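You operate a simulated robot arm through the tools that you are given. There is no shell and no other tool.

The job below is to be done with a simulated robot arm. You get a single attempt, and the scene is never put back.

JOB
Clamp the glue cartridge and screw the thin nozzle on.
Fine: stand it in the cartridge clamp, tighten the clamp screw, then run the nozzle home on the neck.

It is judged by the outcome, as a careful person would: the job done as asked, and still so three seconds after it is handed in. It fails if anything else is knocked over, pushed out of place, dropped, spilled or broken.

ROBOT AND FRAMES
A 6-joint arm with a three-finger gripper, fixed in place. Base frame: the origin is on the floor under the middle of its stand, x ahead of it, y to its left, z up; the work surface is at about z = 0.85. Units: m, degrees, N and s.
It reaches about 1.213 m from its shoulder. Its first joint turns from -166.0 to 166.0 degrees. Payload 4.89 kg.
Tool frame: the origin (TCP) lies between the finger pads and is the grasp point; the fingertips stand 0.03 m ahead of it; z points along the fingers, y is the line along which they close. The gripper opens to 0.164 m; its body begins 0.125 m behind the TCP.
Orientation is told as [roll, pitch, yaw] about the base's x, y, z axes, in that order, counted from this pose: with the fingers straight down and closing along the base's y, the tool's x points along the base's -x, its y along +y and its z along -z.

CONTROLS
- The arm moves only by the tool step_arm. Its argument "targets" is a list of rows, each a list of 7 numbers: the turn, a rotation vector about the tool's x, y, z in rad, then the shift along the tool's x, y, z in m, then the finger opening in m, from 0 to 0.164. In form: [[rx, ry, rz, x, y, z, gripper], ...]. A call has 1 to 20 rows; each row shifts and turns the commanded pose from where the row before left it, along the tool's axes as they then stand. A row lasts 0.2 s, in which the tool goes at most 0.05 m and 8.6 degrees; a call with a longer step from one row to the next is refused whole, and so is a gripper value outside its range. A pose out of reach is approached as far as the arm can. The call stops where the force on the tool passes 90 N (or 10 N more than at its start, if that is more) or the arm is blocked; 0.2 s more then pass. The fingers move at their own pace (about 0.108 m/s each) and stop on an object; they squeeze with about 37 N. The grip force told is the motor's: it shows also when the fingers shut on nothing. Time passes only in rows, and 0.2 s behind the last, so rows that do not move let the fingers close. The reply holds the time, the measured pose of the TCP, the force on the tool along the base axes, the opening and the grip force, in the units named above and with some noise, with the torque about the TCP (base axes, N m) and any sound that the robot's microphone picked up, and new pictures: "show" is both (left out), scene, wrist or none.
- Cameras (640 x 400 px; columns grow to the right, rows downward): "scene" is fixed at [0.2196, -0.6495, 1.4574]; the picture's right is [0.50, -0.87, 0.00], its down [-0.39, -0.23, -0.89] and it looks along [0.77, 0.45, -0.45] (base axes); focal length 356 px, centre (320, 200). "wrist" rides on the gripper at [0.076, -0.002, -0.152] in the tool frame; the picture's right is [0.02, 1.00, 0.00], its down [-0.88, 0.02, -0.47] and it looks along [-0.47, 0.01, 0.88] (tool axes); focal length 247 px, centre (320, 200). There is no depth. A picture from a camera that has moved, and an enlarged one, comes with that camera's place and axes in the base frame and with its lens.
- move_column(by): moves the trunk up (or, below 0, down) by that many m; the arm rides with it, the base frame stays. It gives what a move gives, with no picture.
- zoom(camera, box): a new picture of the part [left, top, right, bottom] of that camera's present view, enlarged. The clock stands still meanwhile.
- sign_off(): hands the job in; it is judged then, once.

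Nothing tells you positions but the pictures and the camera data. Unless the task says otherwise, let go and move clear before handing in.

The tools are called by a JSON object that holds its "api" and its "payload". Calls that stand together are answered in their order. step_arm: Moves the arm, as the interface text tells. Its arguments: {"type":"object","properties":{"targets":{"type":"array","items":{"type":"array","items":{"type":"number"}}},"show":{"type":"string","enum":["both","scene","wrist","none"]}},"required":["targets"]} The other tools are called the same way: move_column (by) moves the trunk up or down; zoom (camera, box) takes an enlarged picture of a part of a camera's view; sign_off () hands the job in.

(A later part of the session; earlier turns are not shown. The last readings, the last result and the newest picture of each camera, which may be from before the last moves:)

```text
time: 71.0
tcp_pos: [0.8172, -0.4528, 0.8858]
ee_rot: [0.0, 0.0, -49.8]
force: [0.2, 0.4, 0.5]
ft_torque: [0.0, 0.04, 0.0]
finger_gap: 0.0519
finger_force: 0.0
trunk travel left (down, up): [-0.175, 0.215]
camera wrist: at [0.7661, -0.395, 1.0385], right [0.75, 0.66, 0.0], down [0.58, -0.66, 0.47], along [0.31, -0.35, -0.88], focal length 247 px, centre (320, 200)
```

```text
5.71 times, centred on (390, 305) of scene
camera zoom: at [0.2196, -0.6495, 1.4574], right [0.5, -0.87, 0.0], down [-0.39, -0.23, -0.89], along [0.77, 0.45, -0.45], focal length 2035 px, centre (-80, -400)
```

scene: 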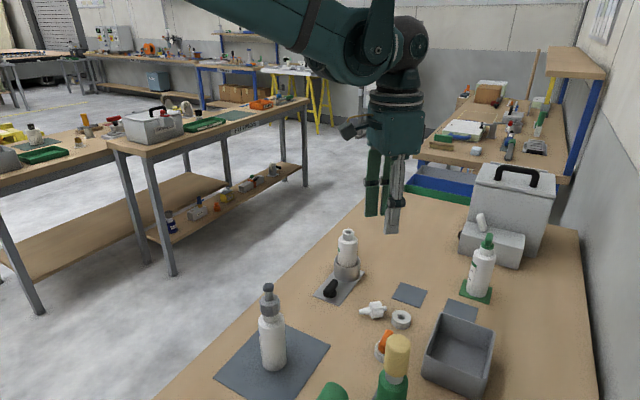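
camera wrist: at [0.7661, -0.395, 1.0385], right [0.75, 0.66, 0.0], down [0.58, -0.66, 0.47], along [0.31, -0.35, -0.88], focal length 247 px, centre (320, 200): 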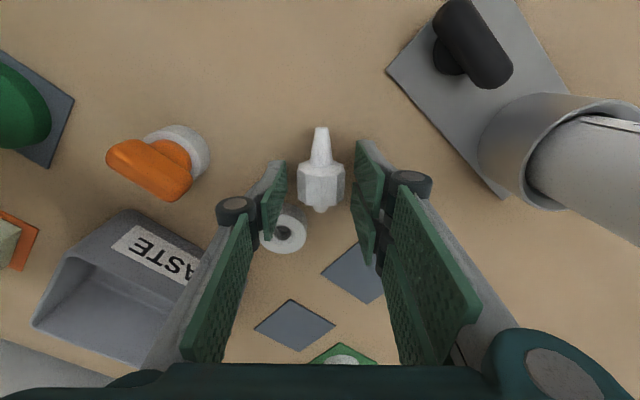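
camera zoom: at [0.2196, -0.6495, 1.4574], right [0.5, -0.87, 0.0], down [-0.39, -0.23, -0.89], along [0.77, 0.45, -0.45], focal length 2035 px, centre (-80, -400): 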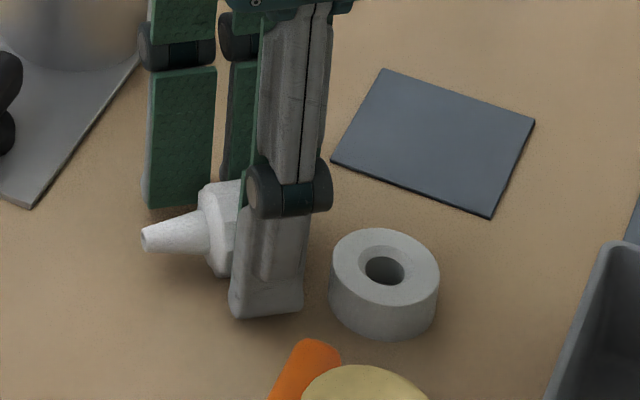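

The nozzle is nicely centred between the pads and clear of the ring, so I'm closing on the nut.

{"api": "step_arm", "payload": {"targets": [[0, 0, 0, 0, 0, 0, 0.042], [0, 0, 0, 0, 0, 0, 0.034], [0, 0, 0, 0, 0, 0, 0.025], [0, 0, 0, 0, 0, 0, 0.02], [0, 0, 0, 0, 0, 0, 0.02]], "show": "wrist"}}

{"api": "zoom", "payload": {"camera": "wrist", "box": [240, 110, 400, 240]}}

```text
time: 72.2
tcp_pos: [0.8176, -0.4521, 0.8856]
ee_rot: [-0.2, 0.0, -49.8]
force: [0.6, -0.5, -0.7]
ft_torque: [-0.01, 0.0, 0.02]
finger_gap: 0.0337
finger_force: 37.4
trunk travel left (down, up): [-0.175, 0.215]
camera wrist: at [0.766, -0.3949, 1.0387], right [0.75, 0.66, 0.0], down [0.58, -0.66, 0.47], along [0.31, -0.35, -0.88], focal length 247 px, centre (320, 200)
```

wrist: 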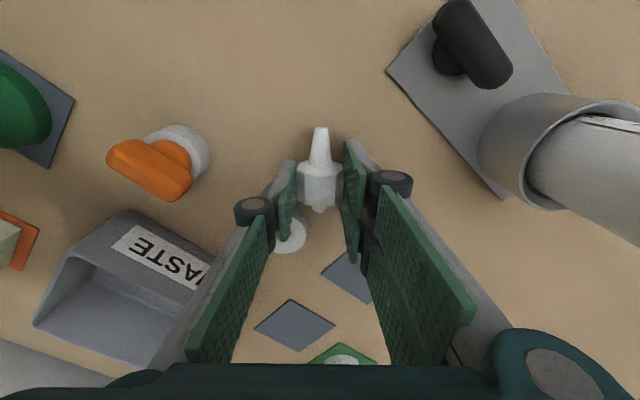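

```text
3.08 times, centred on (320, 175) of wrist
camera zoom: at [0.766, -0.3949, 1.0387], right [0.75, 0.66, 0.0], down [0.58, -0.66, 0.47], along [0.31, -0.35, -0.88], focal length 760 px, centre (320, 277)
```

zoom: 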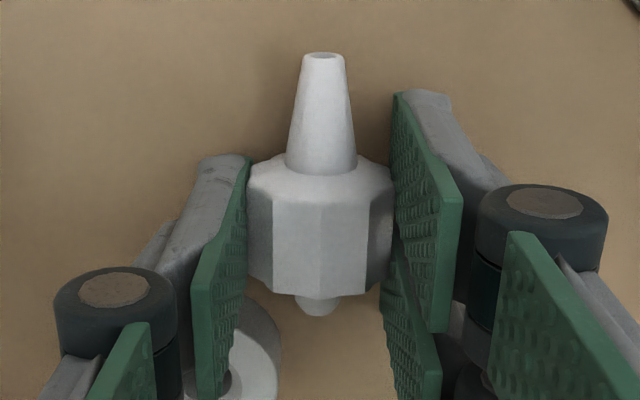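

{"api": "step_arm", "payload": {"targets": [[0, 0, 0, 0, 0, -0.003, 0.02], [0, 0, 0, 0, 0, -0.004, 0.02], [0, 0, 0, 0, 0, -0.006, 0.02], [0, 0, 0, 0, 0, -0.008, 0.02], [0, 0, 0, 0, 0, 0, 0.02]], "show": "wrist"}}

{"api": "zoom", "payload": {"camera": "wrist", "box": [240, 110, 400, 240]}}

{"api": "zoom", "payload": {"camera": "scene", "box": [350, 260, 430, 340]}}

```text
time: 73.4
tcp_pos: [0.8173, -0.4528, 0.9074]
ee_rot: [0.0, 0.0, -49.7]
force: [-0.4, 1.0, -0.5]
ft_torque: [-0.02, -0.04, -0.01]
finger_gap: 0.0334
finger_force: 36.8
trunk travel left (down, up): [-0.175, 0.215]
camera wrist: at [0.7659, -0.395, 1.0603], right [0.75, 0.66, 0.0], down [0.58, -0.66, 0.47], along [0.31, -0.35, -0.88], focal length 247 px, centre (320, 200)
```

wrist: 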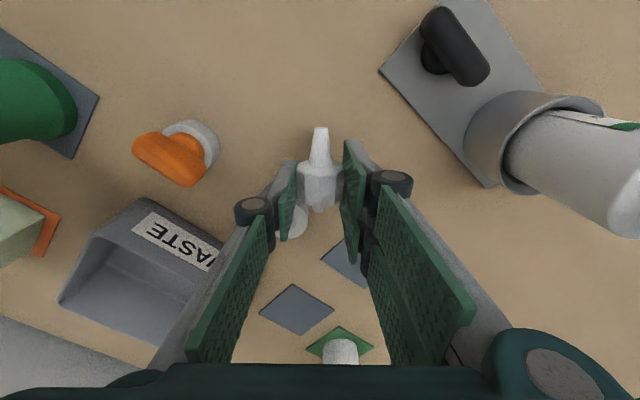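

```text
3.08 times, centred on (320, 175) of wrist
camera zoom: at [0.7659, -0.395, 1.0603], right [0.75, 0.66, 0.0], down [0.58, -0.66, 0.47], along [0.31, -0.35, -0.88], focal length 760 px, centre (320, 277)
```

zoom: 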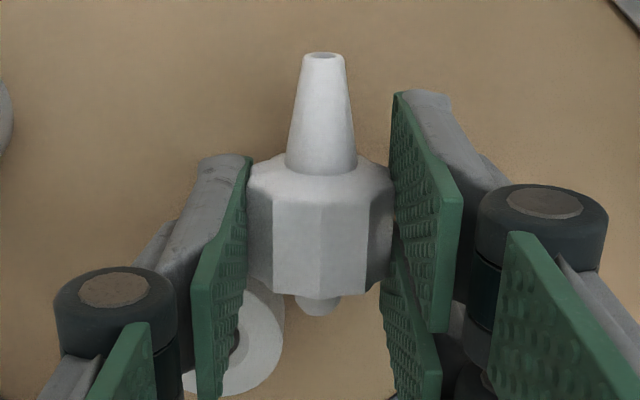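

```text
5.00 times, centred on (390, 300) of scene
camera zoom: at [0.2196, -0.6495, 1.4574], right [0.5, -0.87, 0.0], down [-0.39, -0.23, -0.89], along [0.77, 0.45, -0.45], focal length 1781 px, centre (-30, -300)
```

zoom: 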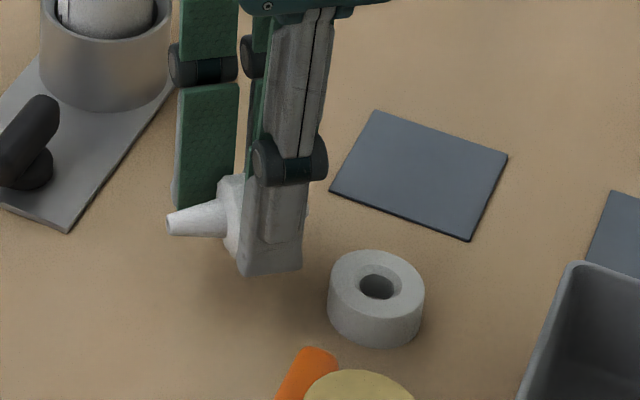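

The nozzle is held and unmoved in the grip. I'm lifting steadily to a safe height.

{"api": "step_arm", "payload": {"targets": [[0, 0, 0, 0, 0, -0.012, 0.02], [0, 0, 0, 0, 0, -0.02, 0.02], [0, 0, 0, 0, 0, -0.025, 0.02], [0, 0, 0, 0, 0, -0.025, 0.02], [0, 0, 0, 0, 0, -0.025, 0.02], [0, 0, 0, 0, 0, -0.025, 0.02], [0, 0, 0, 0, 0, -0.025, 0.02], [0, 0, 0, 0, 0, -0.025, 0.02], [0, 0, 0, 0, 0, -0.025, 0.02], [0, 0, 0, 0, 0, -0.02, 0.02], [0, 0, 0, 0, 0, -0.01, 0.02], [0, 0, 0, 0, 0, 0, 0.02]], "show": "wrist"}}

```text
time: 76.0
tcp_pos: [0.8174, -0.4529, 1.1454]
ee_rot: [0.0, -0.1, -49.8]
force: [-0.7, 0.6, 0.2]
ft_torque: [-0.04, -0.01, -0.02]
finger_gap: 0.0336
finger_force: 37.0
trunk travel left (down, up): [-0.175, 0.215]
camera wrist: at [0.7665, -0.3945, 1.2983], right [0.75, 0.66, 0.0], down [0.58, -0.66, 0.47], along [0.31, -0.35, -0.88], focal length 247 px, centre (320, 200)
```

wrist: 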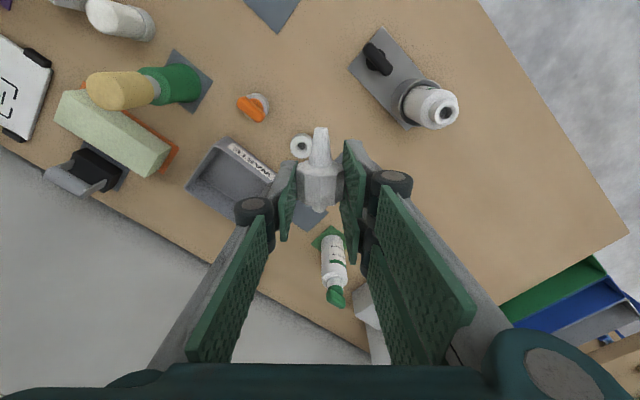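

{"api": "step_arm", "payload": {"targets": [[0, 0, -0.1, 0, 0, 0, 0.02], [0, 0, -0.148, 0, 0, 0, 0.02], [0, 0, -0.148, 0, 0, 0, 0.02], [0, 0, -0.148, 0, 0, 0, 0.02], [0, 0, -0.148, 0, 0, 0, 0.02], [0, 0, -0.148, 0, 0, 0, 0.02], [0, 0, -0.148, 0, 0, 0, 0.02], [0, 0, -0.148, 0, 0, 0, 0.02], [0, 0, -0.148, 0, 0, 0, 0.02], [0, 0, -0.148, 0, 0, 0, 0.02], [0, 0, -0.148, 0, 0, 0, 0.02], [0, 0, -0.148, 0, 0, 0, 0.02], [0, 0, -0.148, 0, 0, 0, 0.02], [0, 0, -0.148, 0, 0, 0, 0.02], [0, 0, -0.148, 0, 0, 0, 0.02], [0, 0, -0.148, 0, 0, 0, 0.02], [0, 0, -0.148, 0, 0, 0, 0.02], [0, 0, -0.148, 0, 0, 0, 0.02], [0, 0, -0.148, 0, 0, 0, 0.02], [0, 0, -0.148, 0, 0, 0, 0.02]], "show": "none"}}

{"api": "step_arm", "payload": {"targets": [[0, 0, -0.05, 0, 0, 0, 0.02], [0, 0, 0, -0.02, -0.022, -0.004, 0.02], [0, 0, 0, -0.021, -0.024, -0.004, 0.02], [0, 0, 0, -0.021, -0.024, -0.004, 0.02], [0, 0, 0, -0.02, -0.022, -0.004, 0.02], [0, 0, 0, 0, 0, 0, 0.02]], "show": "both"}}

```text
time: 80.2
tcp_pos: [0.8169, -0.452, 1.1449]
ee_rot: [0.0, 0.1, 117.1]
force: [-0.5, -0.4, 0.2]
ft_torque: [-0.01, 0.04, 0.0]
finger_gap: 0.0334
finger_force: 37.5
trunk travel left (down, up): [-0.175, 0.215]
```

```text
time: 81.6
tcp_pos: [0.8574, -0.3365, 1.1614]
ee_rot: [0.1, -0.1, 119.9]
force: [-0.3, 0.1, -1.4]
ft_torque: [-0.07, 0.04, 0.0]
finger_gap: 0.0338
finger_force: 36.6
trunk travel left (down, up): [-0.175, 0.215]
camera wrist: at [0.8964, -0.3998, 1.315], right [-0.86, -0.52, 0.0], down [-0.46, 0.75, 0.47], along [-0.24, 0.4, -0.88], focal length 247 px, centre (320, 200)
```

scene: 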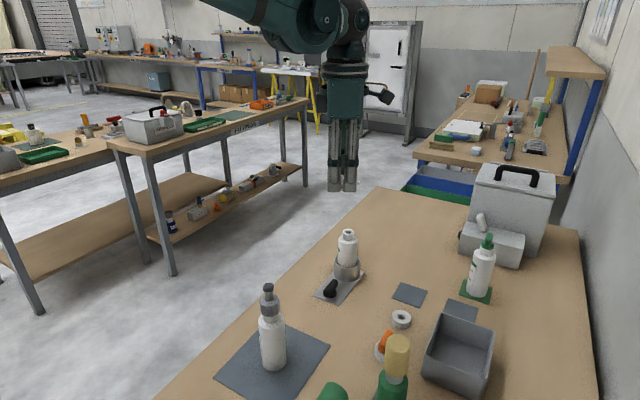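
wrist: 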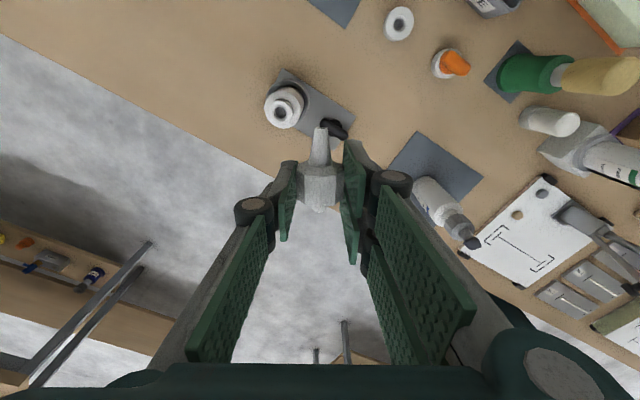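

Still held. Now I'm tilting the wrist to bring the nozzle tip-up.

{"api": "step_arm", "payload": {"targets": [[0, 0.1, 0, 0, 0, 0, 0.02], [0, 0.13, 0, 0, 0, 0, 0.02], [0, 0.13, 0, 0, 0, 0, 0.02], [0, 0.13, 0, 0, 0, 0, 0.02], [0, 0.13, 0, 0, 0, 0, 0.02], [0, 0.13, 0, 0, 0, 0, 0.02], [0, 0.13, 0, 0, 0, 0, 0.02], [0, 0.13, 0, 0, 0, 0, 0.02], [0, 0.13, 0, 0, 0, 0, 0.02], [0, 0.13, 0, 0, 0, 0, 0.02], [0, 0.13, 0, 0, 0, 0, 0.02], [0, 0.06, 0, 0, 0, 0, 0.02], [0, 0, 0, 0, 0, 0, 0.02]], "show": "both"}}

{"api": "zoom", "payload": {"camera": "scene", "box": [260, 120, 400, 310]}}

{"api": "zoom", "payload": {"camera": "wrist", "box": [220, 100, 420, 360]}}

```text
time: 84.4
tcp_pos: [0.8562, -0.3344, 1.162]
ee_rot: [0.0, 83.7, 120.0]
force: [-0.1, 0.2, -0.2]
ft_torque: [-0.02, -0.01, -0.01]
finger_gap: 0.0334
finger_force: 36.7
trunk travel left (down, up): [-0.175, 0.215]
camera wrist: at [0.7866, -0.2099, 1.2542], right [-0.86, -0.5, 0.02], down [-0.3, 0.48, -0.82], along [0.4, -0.72, -0.57], focal length 247 px, centre (320, 200)
```

scene: 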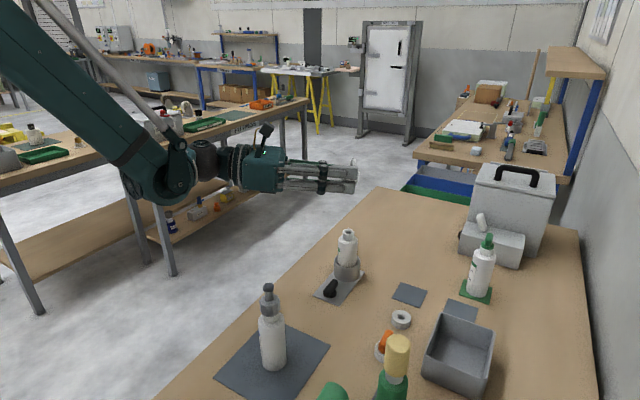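
wrist: 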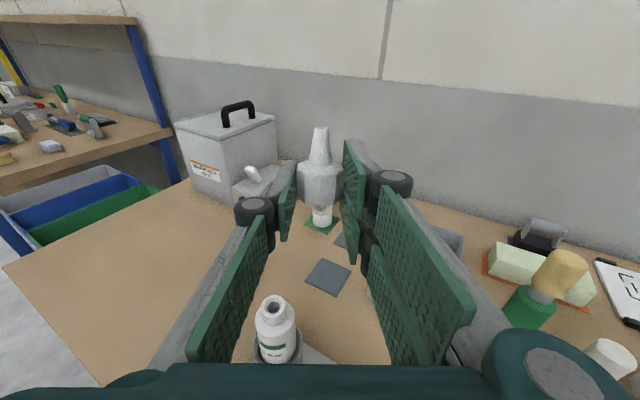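

```text
2.11 times, centred on (330, 215) of scene
camera zoom: at [0.2196, -0.6495, 1.4574], right [0.5, -0.87, 0.0], down [-0.39, -0.23, -0.89], along [0.77, 0.45, -0.45], focal length 750 px, centre (299, 168)
```

zoom: 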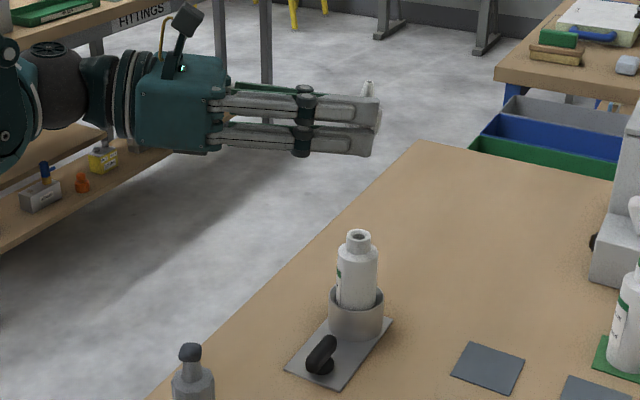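

```text
1.54 times, centred on (320, 230) of wrist
camera zoom: at [0.7866, -0.2099, 1.2542], right [-0.86, -0.5, 0.02], down [-0.3, 0.48, -0.82], along [0.4, -0.72, -0.57], focal length 380 px, centre (320, 154)
```

zoom: 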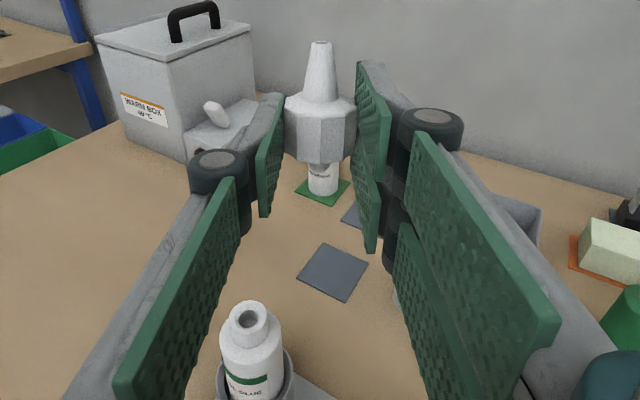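

The nozzle is now upright in the grip with the tip up. The neck measures at (0.911, -0.331) with its top near z = 0.986. I'm levelling the last few degrees and moving to about 3 cm above the neck.

{"api": "step_arm", "payload": {"targets": [[0, 0.09, 0, 0, 0, 0, 0.02], [0, 0, 0, -0.005, -0.0165, 0.003, 0.02], [0, 0, 0, -0.005, -0.0165, 0.003, 0.02], [0, 0, 0, -0.005, -0.0163, 0.003, 0.02], [0, 0, 0, -0.035, 0, 0, 0.02], [0, 0, 0, -0.035, 0, 0, 0.02], [0, 0, 0, -0.03, 0, 0, 0.02], [0, 0, 0, 0, 0, 0, 0.02]], "show": "both"}}

{"api": "zoom", "payload": {"camera": "scene", "box": [300, 180, 390, 290]}}

{"api": "zoom", "payload": {"camera": "wrist", "box": [240, 110, 400, 270]}}

```text
time: 86.2
tcp_pos: [0.9007, -0.3182, 1.0458]
ee_rot: [0.5, 88.9, 120.3]
force: [-0.7, 0.5, 0.0]
ft_torque: [-0.02, 0.01, -0.07]
finger_gap: 0.0338
finger_force: 37.0
trunk travel left (down, up): [-0.175, 0.215]
camera wrist: at [0.8273, -0.187, 1.126], right [-0.87, -0.5, 0.02], down [-0.26, 0.42, -0.87], along [0.43, -0.76, -0.49], focal length 247 px, centre (320, 200)
```

scene: 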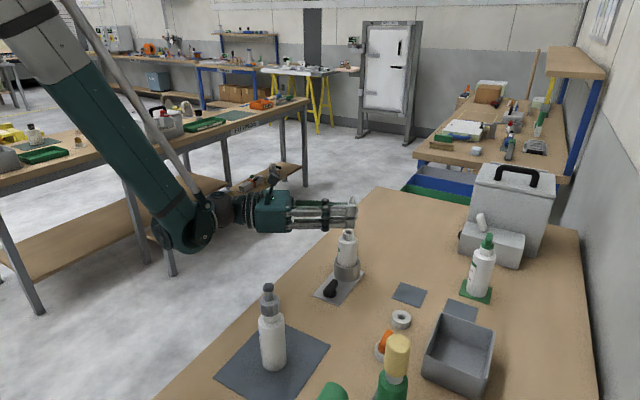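
wrist: 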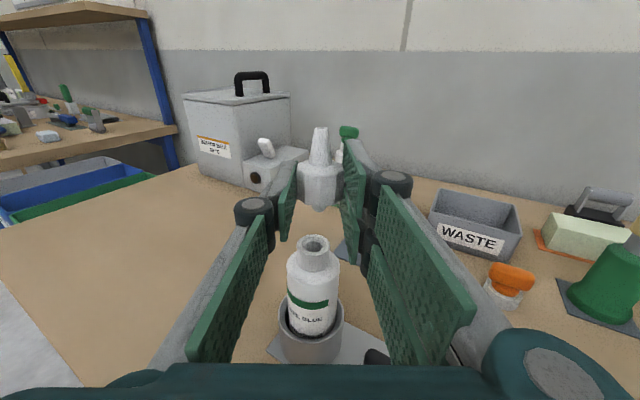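

```text
3.64 times, centred on (345, 235) of scene
camera zoom: at [0.2196, -0.6495, 1.4574], right [0.5, -0.87, 0.0], down [-0.39, -0.23, -0.89], along [0.77, 0.45, -0.45], focal length 1295 px, centre (229, 73)
```

zoom: 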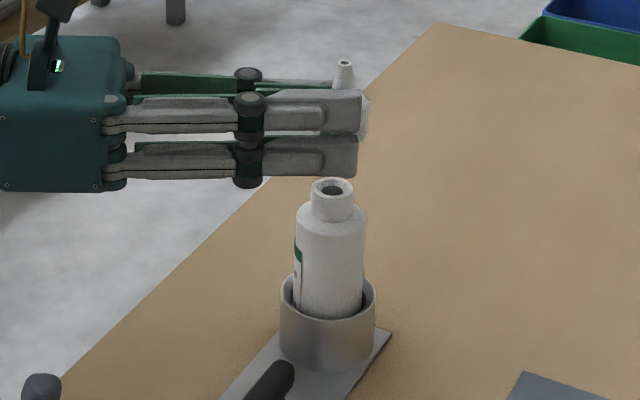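

```text
2.50 times, centred on (320, 190) of wrist
camera zoom: at [0.8273, -0.187, 1.126], right [-0.87, -0.5, 0.02], down [-0.26, 0.42, -0.87], along [0.43, -0.76, -0.49], focal length 617 px, centre (320, 225)
```

zoom: 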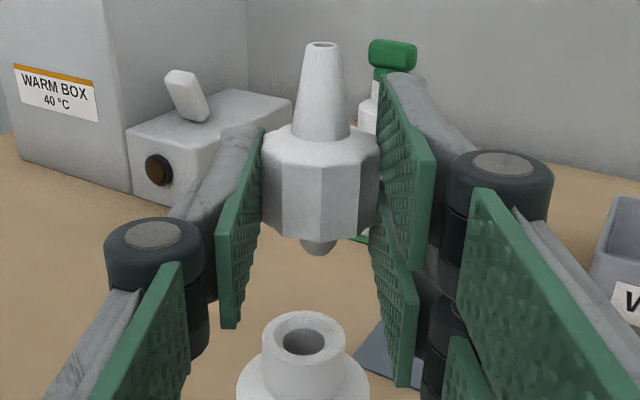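

Great views from both cameras. Relative to the neck, the nozzle needs about -4.4 mm in tool y and -2 mm in tool z. I'll apply that and come down closer.

{"api": "step_arm", "payload": {"targets": [[0, 0.015, 0, 0, -0.0044, -0.0021, 0.02], [0, 0, 0, -0.012, 0, 0, 0.02], [0, 0, 0, 0, 0, 0, 0.02]], "show": "both"}}

{"api": "zoom", "payload": {"camera": "scene", "box": [325, 190, 370, 250]}}

{"api": "zoom", "payload": {"camera": "wrist", "box": [260, 110, 380, 260]}}

```text
time: 87.0
tcp_pos: [0.9047, -0.3137, 1.035]
ee_rot: [-0.4, 89.7, 119.5]
force: [0.1, -0.8, -1.1]
ft_torque: [0.03, 0.04, 0.01]
finger_gap: 0.0335
finger_force: 37.2
trunk travel left (down, up): [-0.175, 0.215]
camera wrist: at [0.8292, -0.1806, 1.1125], right [-0.87, -0.5, 0.02], down [-0.25, 0.4, -0.88], along [0.43, -0.77, -0.48], focal length 247 px, centre (320, 200)
```

scene: 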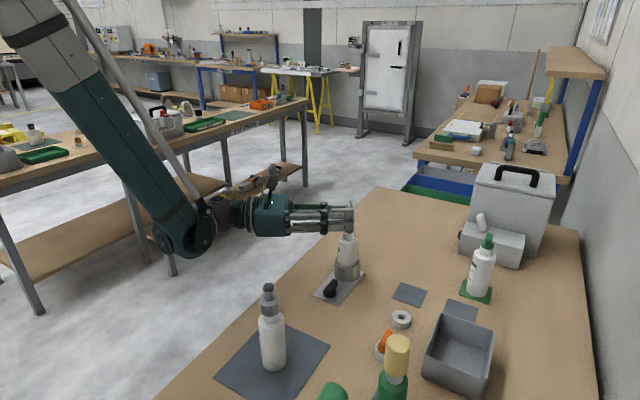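
wrist: 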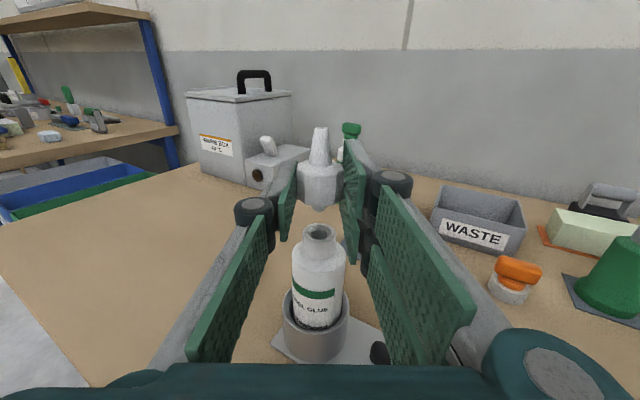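

```text
6.67 times, centred on (348, 220) of scene
camera zoom: at [0.2196, -0.6495, 1.4574], right [0.5, -0.87, 0.0], down [-0.39, -0.23, -0.89], along [0.77, 0.45, -0.45], focal length 2375 px, centre (137, 67)
```

zoom: 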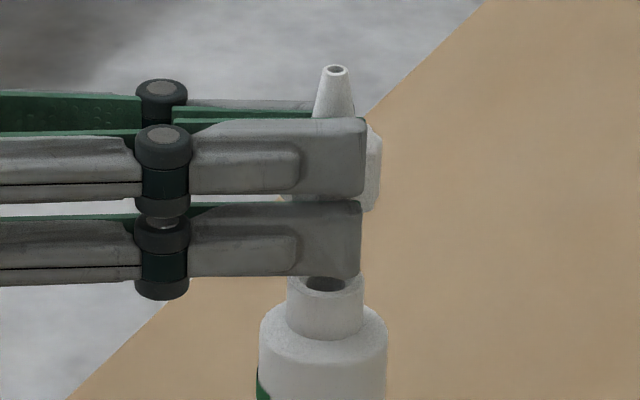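

```text
2.67 times, centred on (320, 185) of wrist
camera zoom: at [0.8292, -0.1806, 1.1125], right [-0.87, -0.5, 0.02], down [-0.25, 0.4, -0.88], along [0.43, -0.77, -0.48], focal length 659 px, centre (320, 240)
```

zoom: 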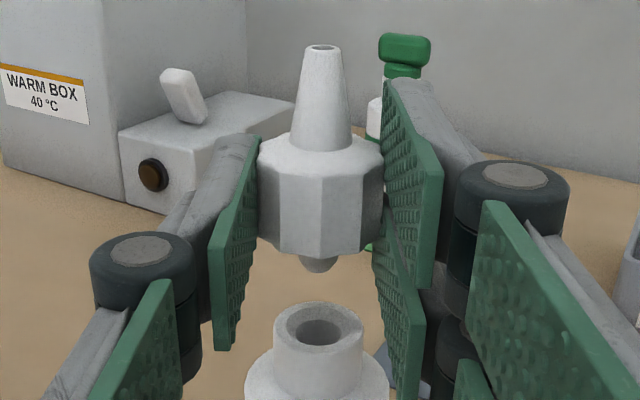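

Alignment is now within about 1 mm. I'm making a small final correction and lowering slowly so the plug enters the neck bore.

{"api": "step_arm", "payload": {"targets": [[0, 0, 0, 0, 0.0004, -0.0012, 0.02], [0, 0, 0, -0.007, 0, 0, 0.02], [0, 0, 0, -0.007, 0, 0, 0.02], [0, 0, 0, 0, 0, 0, 0.02]], "show": "both"}}

{"api": "zoom", "payload": {"camera": "scene", "box": [325, 190, 370, 250]}}

{"api": "zoom", "payload": {"camera": "wrist", "box": [260, 110, 380, 260]}}

```text
time: 88.0
tcp_pos: [0.9049, -0.3119, 1.0199]
ee_rot: [0.3, 89.6, 120.1]
force: [-0.5, 0.7, 0.5]
ft_torque: [0.0, 0.01, 0.02]
finger_gap: 0.0338
finger_force: 36.7
trunk travel left (down, up): [-0.175, 0.215]
camera wrist: at [0.8294, -0.1785, 1.0977], right [-0.87, -0.5, 0.02], down [-0.25, 0.4, -0.88], along [0.43, -0.77, -0.48], focal length 247 px, centre (320, 200)
```

scene: 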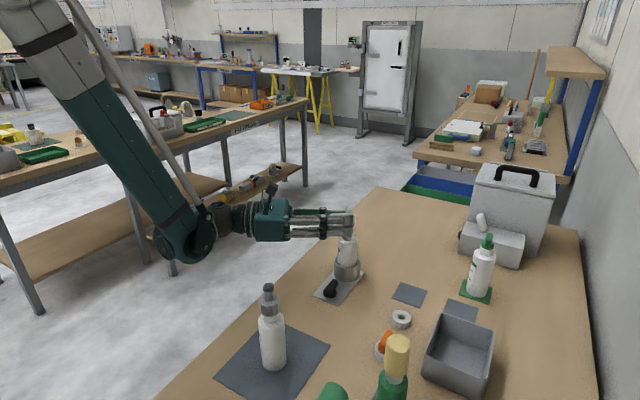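
wrist: 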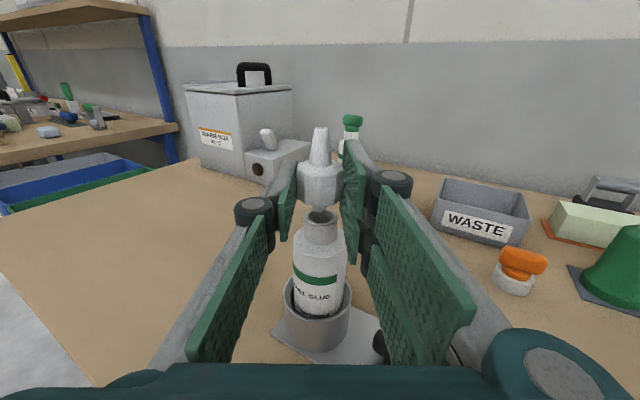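

```text
6.67 times, centred on (348, 220) of scene
camera zoom: at [0.2196, -0.6495, 1.4574], right [0.5, -0.87, 0.0], down [-0.39, -0.23, -0.89], along [0.77, 0.45, -0.45], focal length 2375 px, centre (137, 67)
```

zoom: 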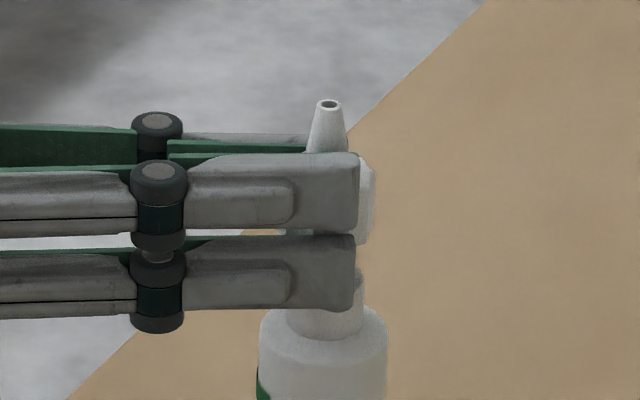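

```text
2.67 times, centred on (320, 185) of wrist
camera zoom: at [0.8294, -0.1785, 1.0977], right [-0.87, -0.5, 0.02], down [-0.25, 0.4, -0.88], along [0.43, -0.77, -0.48], focal length 659 px, centre (320, 240)
```

zoom: 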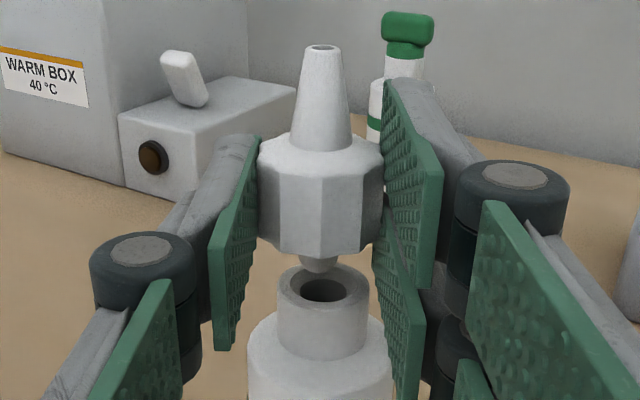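

{"api": "step_arm", "payload": {"targets": [[0, 0, 0, 0, 0.0016, 0.0008, 0.02], [0, 0, 0, -0.003, 0, 0, 0.02], [0, 0, 0, 0, 0, 0, 0.02], [0, 0, 0, 0, 0, 0, 0.02]], "show": "both"}}

{"api": "zoom", "payload": {"camera": "scene", "box": [325, 190, 370, 250]}}

{"api": "zoom", "payload": {"camera": "wrist", "box": [280, 160, 360, 260]}}

```text
time: 89.0
tcp_pos: [0.9025, -0.3119, 1.0186]
ee_rot: [2.2, 89.7, 122.1]
force: [4.7, -2.3, 11.4]
ft_torque: [-0.48, -0.11, 0.27]
finger_gap: 0.034
finger_force: 37.1
trunk travel left (down, up): [-0.175, 0.215]
camera wrist: at [0.8279, -0.1799, 1.0954], right [-0.87, -0.5, 0.02], down [-0.25, 0.4, -0.88], along [0.43, -0.77, -0.48], focal length 247 px, centre (320, 200)
```

scene: 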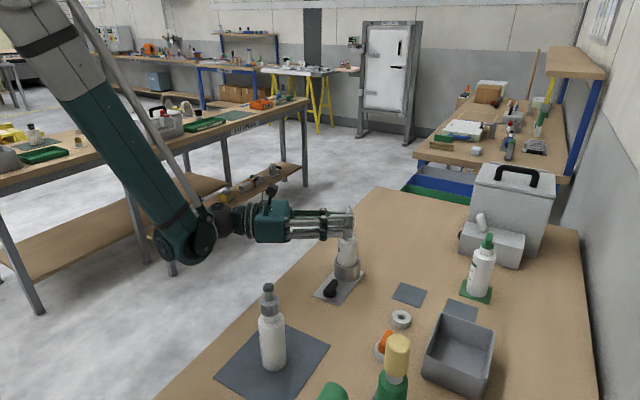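
wrist: 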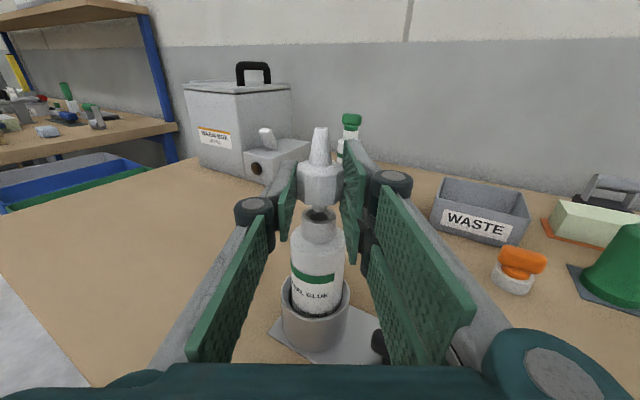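

```text
6.67 times, centred on (348, 220) of scene
camera zoom: at [0.2196, -0.6495, 1.4574], right [0.5, -0.87, 0.0], down [-0.39, -0.23, -0.89], along [0.77, 0.45, -0.45], focal length 2375 px, centre (137, 67)
```

zoom: 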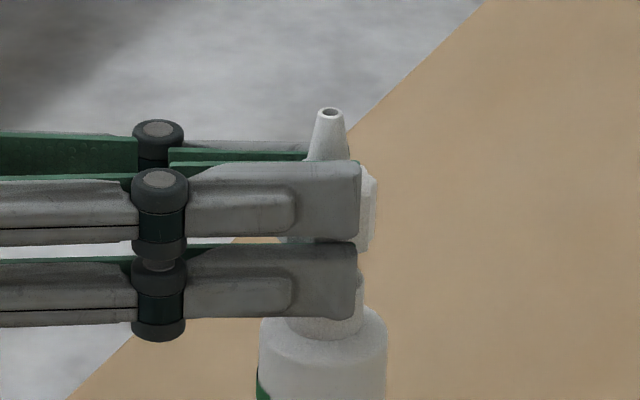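

```text
4.00 times, centred on (320, 210) of wrist
camera zoom: at [0.8279, -0.1799, 1.0954], right [-0.87, -0.5, 0.02], down [-0.25, 0.4, -0.88], along [0.43, -0.77, -0.48], focal length 988 px, centre (320, 160)
```

zoom: 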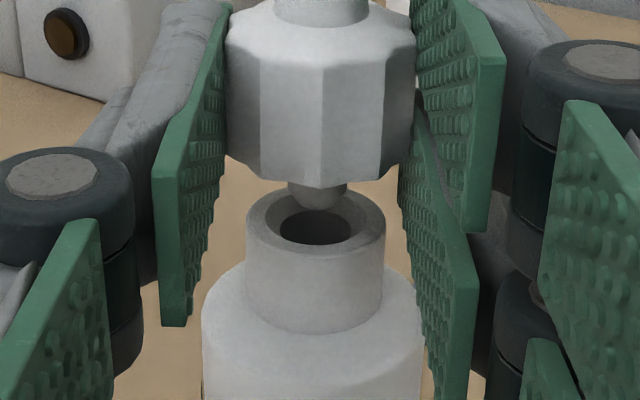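

I'm getting 11 N of contact although the plug is still a few mm above the bore. The torque points to the lower fingertip touching the neck, not the plug. I'll lift 2 mm, shift the hand 1.5 mm away on that side, and try lowering again.

{"api": "step_arm", "payload": {"targets": [[0, 0, 0, 0.003, 0, 0, 0.02], [0, 0, 0, 0, 0.0015, 0, 0.02], [0, 0, 0, 0, 0, 0, 0.02]], "show": "none"}}

{"api": "step_arm", "payload": {"targets": [[0, 0, 0, -0.003, 0, 0, 0.02], [0, 0, 0, -0.001, 0, 0, 0.02], [0, 0, 0, 0, 0, 0, 0.02]], "show": "both"}}

{"api": "zoom", "payload": {"camera": "wrist", "box": [280, 160, 360, 260]}}

{"api": "zoom", "payload": {"camera": "scene", "box": [325, 190, 370, 250]}}

```text
time: 89.8
tcp_pos: [0.902, -0.3129, 1.0207]
ee_rot: [-0.2, 89.7, 119.7]
force: [-0.8, -0.8, -0.1]
ft_torque: [0.03, -0.01, 0.0]
finger_gap: 0.0333
finger_force: 36.7
trunk travel left (down, up): [-0.175, 0.215]
```

```text
time: 90.6
tcp_pos: [0.9007, -0.3128, 1.0175]
ee_rot: [7.9, 89.8, 127.9]
force: [11.6, -7.6, 32.4]
ft_torque: [-1.31, -0.3, 0.26]
finger_gap: 0.0337
finger_force: 36.2
trunk travel left (down, up): [-0.175, 0.215]
camera wrist: at [0.8259, -0.1802, 1.0951], right [-0.87, -0.5, 0.02], down [-0.25, 0.4, -0.88], along [0.43, -0.77, -0.48], focal length 247 px, centre (320, 200)
```

scene: 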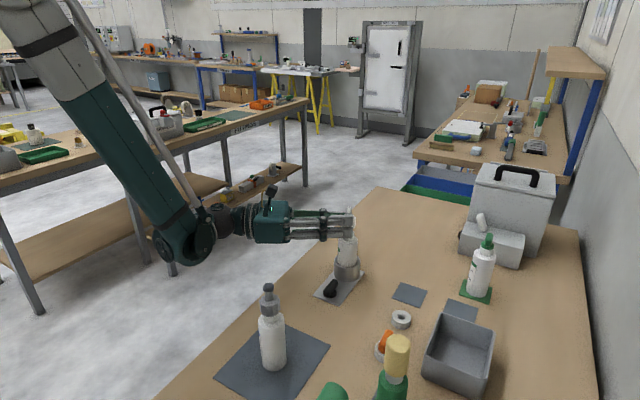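
wrist: 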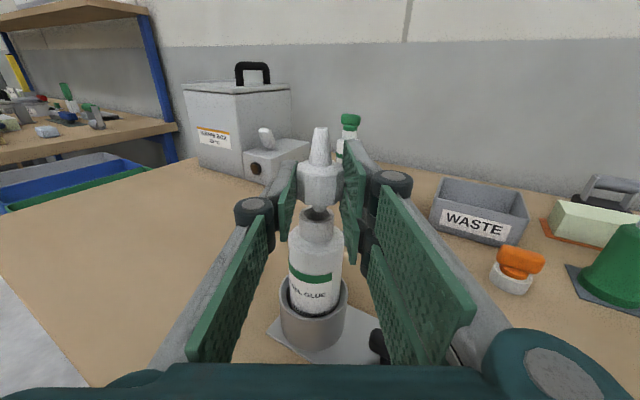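

```text
4.00 times, centred on (320, 210) of wrist
camera zoom: at [0.8259, -0.1802, 1.0951], right [-0.87, -0.5, 0.02], down [-0.25, 0.4, -0.88], along [0.43, -0.77, -0.48], focal length 988 px, centre (320, 160)
```

zoom: 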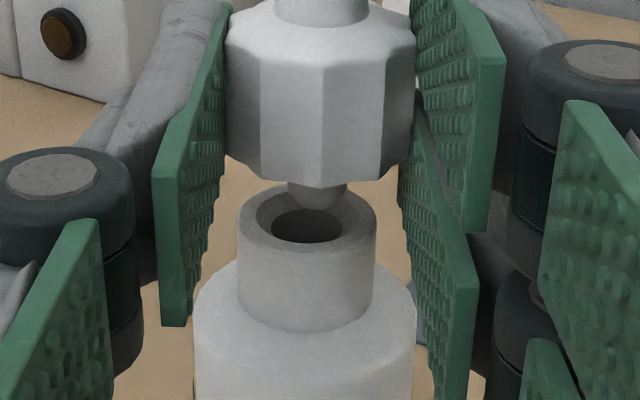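

```text
6.67 times, centred on (348, 220) of scene
camera zoom: at [0.2196, -0.6495, 1.4574], right [0.5, -0.87, 0.0], down [-0.39, -0.23, -0.89], along [0.77, 0.45, -0.45], focal length 2375 px, centre (137, 67)
```

zoom: 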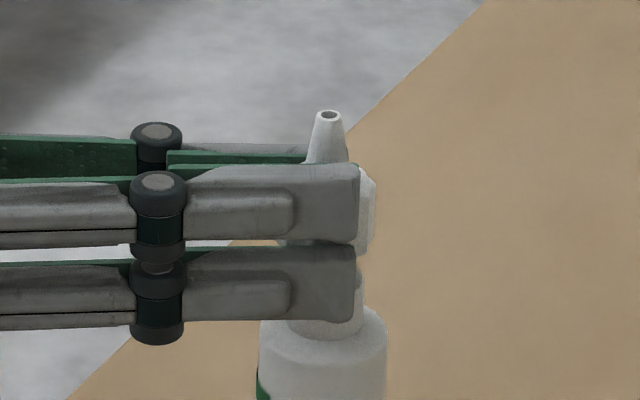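

The lower finger catches the neck before the plug can go in, because I'm holding the nut too far up inside the fingers. I'll back away, lay the nozzle down in a clear spot and re-grip it nearer the tip, so the plug stands proud below the fingers.

{"api": "step_arm", "payload": {"targets": [[0, 0, 0, 0.01, 0, 0, 0.02], [0, 0, 0, 0.03, 0, 0, 0.02], [0, 0, 0, 0.035, 0, 0, 0.02], [0, 0, 0, 0.035, 0, 0, 0.02], [0, 0, 0, 0.035, 0, 0, 0.02], [0, -0.1, 0, 0, 0, 0, 0.02], [0, -0.13, 0, 0, 0, 0, 0.02], [0, -0.13, 0, 0, 0, 0, 0.02], [0, -0.13, 0, 0, 0, 0, 0.02], [0, -0.13, 0, 0, 0, 0, 0.02], [0, -0.13, 0, 0, 0, 0, 0.02], [0, -0.13, 0, 0, 0, 0, 0.02], [0, -0.13, 0, 0, 0, 0, 0.02], [0, -0.13, 0, 0, 0, 0, 0.02], [0, -0.13, 0, 0, 0, 0, 0.02], [0, -0.13, 0, 0, 0, 0, 0.02], [0, -0.13, 0, 0, 0, 0, 0.02], [0, -0.035, 0, 0, 0, 0, 0.02], [0, 0, 0, 0, 0, 0, 0.02]], "show": "both"}}

```text
time: 94.6
tcp_pos: [0.9027, -0.3147, 1.1608]
ee_rot: [0.0, 0.1, 120.0]
force: [-0.2, -0.3, -0.3]
ft_torque: [0.03, 0.07, -0.01]
finger_gap: 0.0336
finger_force: 36.9
trunk travel left (down, up): [-0.175, 0.215]
camera wrist: at [0.9411, -0.3795, 1.3136], right [-0.86, -0.52, 0.0], down [-0.46, 0.75, 0.47], along [-0.25, 0.41, -0.88], focal length 247 px, centre (320, 200)
```

scene: 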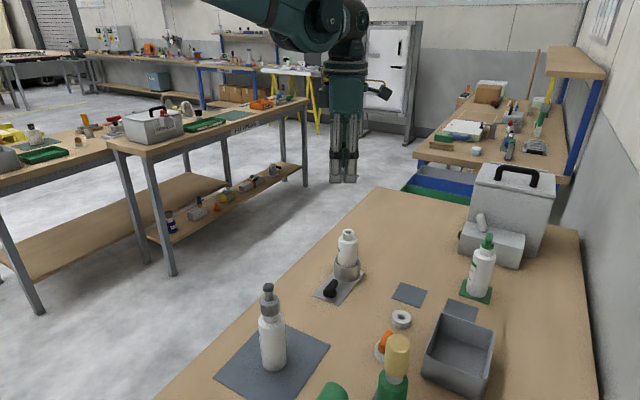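
wrist: 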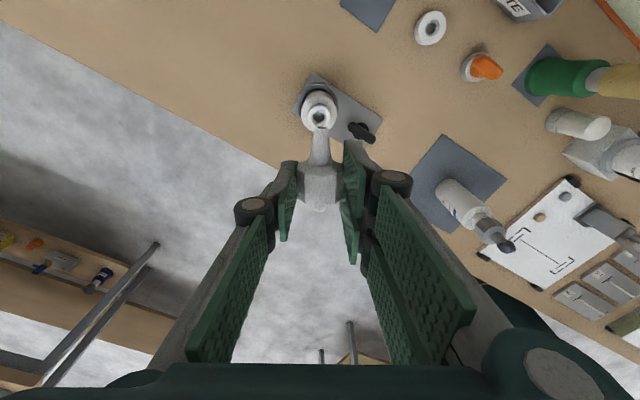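

{"api": "step_arm", "payload": {"targets": [[0, 0, 0, 0.0121, 0.0367, 0, 0.02], [0, 0, 0, 0.0121, 0.0367, 0, 0.02], [0, 0, 0, 0.0121, 0.0367, 0, 0.02], [0, 0, 0, 0.0121, 0.0367, 0, 0.02], [0, 0, 0, 0, 0, 0.035, 0.02], [0, 0, 0, 0, 0, 0.04, 0.02], [0, 0, 0, 0, 0, 0.04, 0.02], [0, 0, 0, 0, 0, 0.04, 0.02], [0, 0, 0, 0, 0, 0.04, 0.02], [0, 0, 0, 0, 0, 0.035, 0.02], [0, 0, 0, 0, 0, 0, 0.02]], "show": "both"}}

{"api": "zoom", "payload": {"camera": "scene", "box": [330, 230, 430, 350]}}

```text
time: 97.0
tcp_pos: [0.7965, -0.4291, 0.9333]
ee_rot: [0.0, 0.2, 119.9]
force: [0.0, -0.1, -0.4]
ft_torque: [0.0, 0.02, -0.01]
finger_gap: 0.0334
finger_force: 36.5
trunk travel left (down, up): [-0.175, 0.215]
camera wrist: at [0.8366, -0.4944, 1.0841], right [-0.86, -0.52, 0.0], down [-0.46, 0.75, 0.47], along [-0.24, 0.4, -0.88], focal length 247 px, centre (320, 200)
```

scene: 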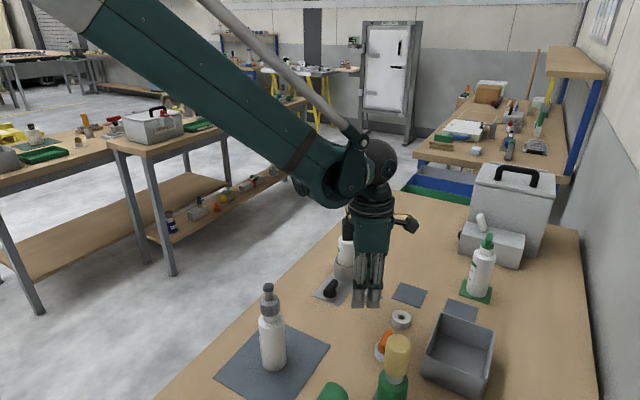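
wrist: 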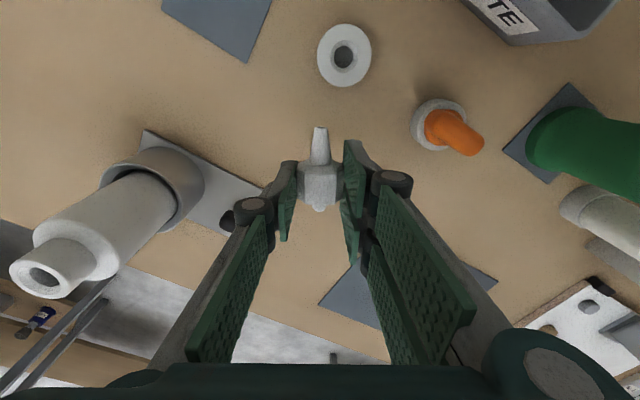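

```text
3.33 times, centred on (380, 290) of scene
camera zoom: at [0.2196, -0.6495, 1.4574], right [0.5, -0.87, 0.0], down [-0.39, -0.23, -0.89], along [0.77, 0.45, -0.45], focal length 1187 px, centre (120, -100)
```

zoom: 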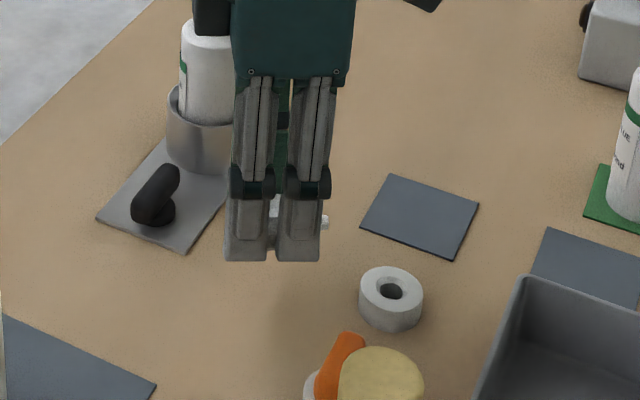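

{"api": "step_arm", "payload": {"targets": [[0, 0, 0, 0, 0, 0.02, 0.02], [0, 0, 0, 0, 0, 0.015, 0.02], [0, 0, 0, 0, 0, 0.009, 0.02], [0, 0, 0, 0, 0, 0, 0.02]], "show": "none"}}

{"api": "step_arm", "payload": {"targets": [[0, 0, 0, 0, 0, 0.001, 0.02], [0, 0, 0, 0, 0, 0, 0.02]], "show": "none"}}

{"api": "step_arm", "payload": {"targets": [[0, 0, 0, 0, 0, 0.001, 0.02], [0, 0, 0, 0, 0, 0, 0.02]], "show": "none"}}

{"api": "step_arm", "payload": {"targets": [[0, 0, 0, 0, 0, 0.001, 0.02], [0, 0, 0, 0, 0, 0, 0.02]], "show": "none"}}

```text
time: 98.0
tcp_pos: [0.7985, -0.4306, 0.8878]
ee_rot: [0.0, 0.1, 119.9]
force: [0.5, 0.4, 0.8]
ft_torque: [0.03, 0.03, -0.01]
finger_gap: 0.0337
finger_force: 37.2
trunk travel left (down, up): [-0.175, 0.215]
```

```text
time: 98.6
tcp_pos: [0.8, -0.4303, 0.8865]
ee_rot: [0.0, 0.0, 120.0]
force: [-0.2, 1.5, 8.7]
ft_torque: [0.06, 0.01, 0.0]
finger_gap: 0.0336
finger_force: 36.7
trunk travel left (down, up): [-0.175, 0.215]
```

```text
time: 99.2
tcp_pos: [0.7988, -0.4292, 0.8872]
ee_rot: [0.0, 0.1, 119.9]
force: [3.1, -2.8, 26.5]
ft_torque: [-0.2, 0.1, 0.02]
finger_gap: 0.0336
finger_force: 37.3
trunk travel left (down, up): [-0.175, 0.215]
```

```text
time: 99.8
tcp_pos: [0.7981, -0.4293, 0.8852]
ee_rot: [0.0, 0.1, 119.9]
force: [4.8, -3.7, 31.9]
ft_torque: [-0.14, -0.19, 0.02]
finger_gap: 0.0335
finger_force: 37.7
trunk travel left (down, up): [-0.175, 0.215]
```

The nozzle is resting on the table. I'll ease off the pressure, open, shift 12 mm toward the tip, and look.

{"api": "step_arm", "payload": {"targets": [[0, 0, 0, 0, 0, -0.0018, 0.02], [0, 0, 0, 0, 0, 0, 0.02], [0, 0, 0, 0, 0, 0, 0.036], [0, 0, 0, 0, 0, 0, 0.042], [0, 0, 0, 0, 0, 0, 0.046], [0, 0, 0, 0.006, 0, 0, 0.046], [0, 0, 0, 0.006, 0, 0, 0.046], [0, 0, 0, 0, 0, 0, 0.046]], "show": "wrist"}}

{"api": "zoom", "payload": {"camera": "wrist", "box": [240, 110, 400, 240]}}

{"api": "zoom", "payload": {"camera": "scene", "box": [330, 250, 430, 350]}}

```text
time: 101.6
tcp_pos: [0.8049, -0.4395, 0.8865]
ee_rot: [0.0, -0.1, 120.0]
force: [-0.6, 0.8, -0.3]
ft_torque: [0.02, 0.0, 0.04]
finger_gap: 0.046
finger_force: 0.0
trunk travel left (down, up): [-0.175, 0.215]
camera wrist: at [0.8445, -0.5052, 1.0385], right [-0.86, -0.52, 0.0], down [-0.46, 0.75, 0.47], along [-0.24, 0.4, -0.88], focal length 247 px, centre (320, 200)
```

wrist: 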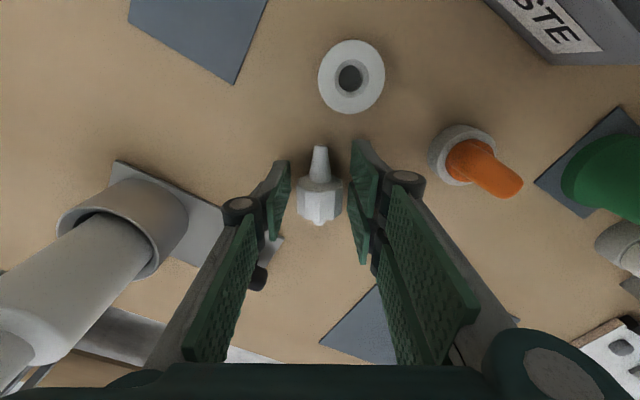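

```text
3.08 times, centred on (320, 175) of wrist
camera zoom: at [0.8445, -0.5052, 1.0385], right [-0.86, -0.52, 0.0], down [-0.46, 0.75, 0.47], along [-0.24, 0.4, -0.88], focal length 760 px, centre (320, 277)
```

zoom: 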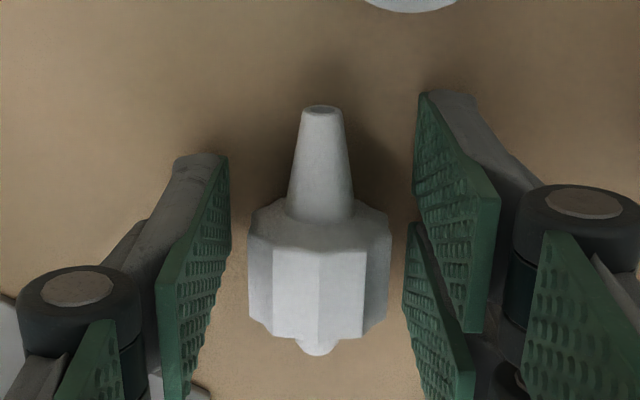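

```text
4.00 times, centred on (380, 300) of scene
camera zoom: at [0.2196, -0.6495, 1.4574], right [0.5, -0.87, 0.0], down [-0.39, -0.23, -0.89], along [0.77, 0.45, -0.45], focal length 1425 px, centre (80, -200)
```

zoom: 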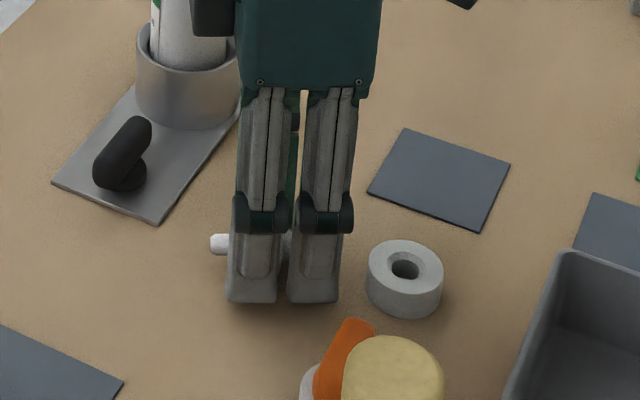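

The nozzle stayed put. In the new grip position the nut's lower end is flush with the finger's lower edge and the plug stands proud. Closing.

{"api": "step_arm", "payload": {"targets": [[0, 0, 0, 0, 0, 0, 0.036], [0, 0, 0, 0, 0, 0, 0.028], [0, 0, 0, 0, 0, 0, 0.02], [0, 0, 0, 0, 0, 0, 0.02], [0, 0, 0, 0, 0, -0.003, 0.02], [0, 0, 0, 0, 0, -0.005, 0.02], [0, 0, 0, 0, 0, -0.01, 0.02], [0, 0, 0, 0, 0, 0, 0.02]], "show": "wrist"}}

{"api": "zoom", "payload": {"camera": "wrist", "box": [240, 110, 400, 240]}}

```text
time: 103.4
tcp_pos: [0.8061, -0.4398, 0.9051]
ee_rot: [0.0, 0.0, 120.0]
force: [0.4, 0.8, -0.5]
ft_torque: [0.0, -0.01, 0.0]
finger_gap: 0.0333
finger_force: 37.0
trunk travel left (down, up): [-0.175, 0.215]
camera wrist: at [0.8446, -0.5042, 1.0571], right [-0.86, -0.52, 0.0], down [-0.46, 0.75, 0.47], along [-0.24, 0.4, -0.88], focal length 247 px, centre (320, 200)
```

wrist: 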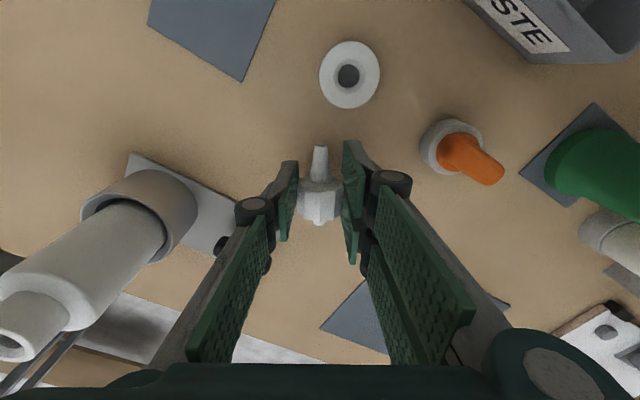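

```text
3.08 times, centred on (320, 175) of wrist
camera zoom: at [0.8446, -0.5042, 1.0571], right [-0.86, -0.52, 0.0], down [-0.46, 0.75, 0.47], along [-0.24, 0.4, -0.88], focal length 760 px, centre (320, 277)
```

zoom: 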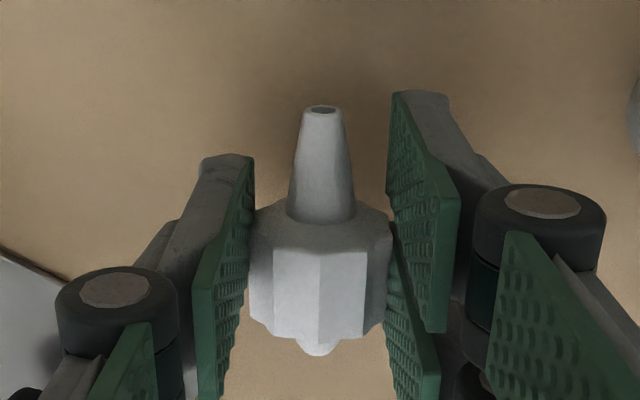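

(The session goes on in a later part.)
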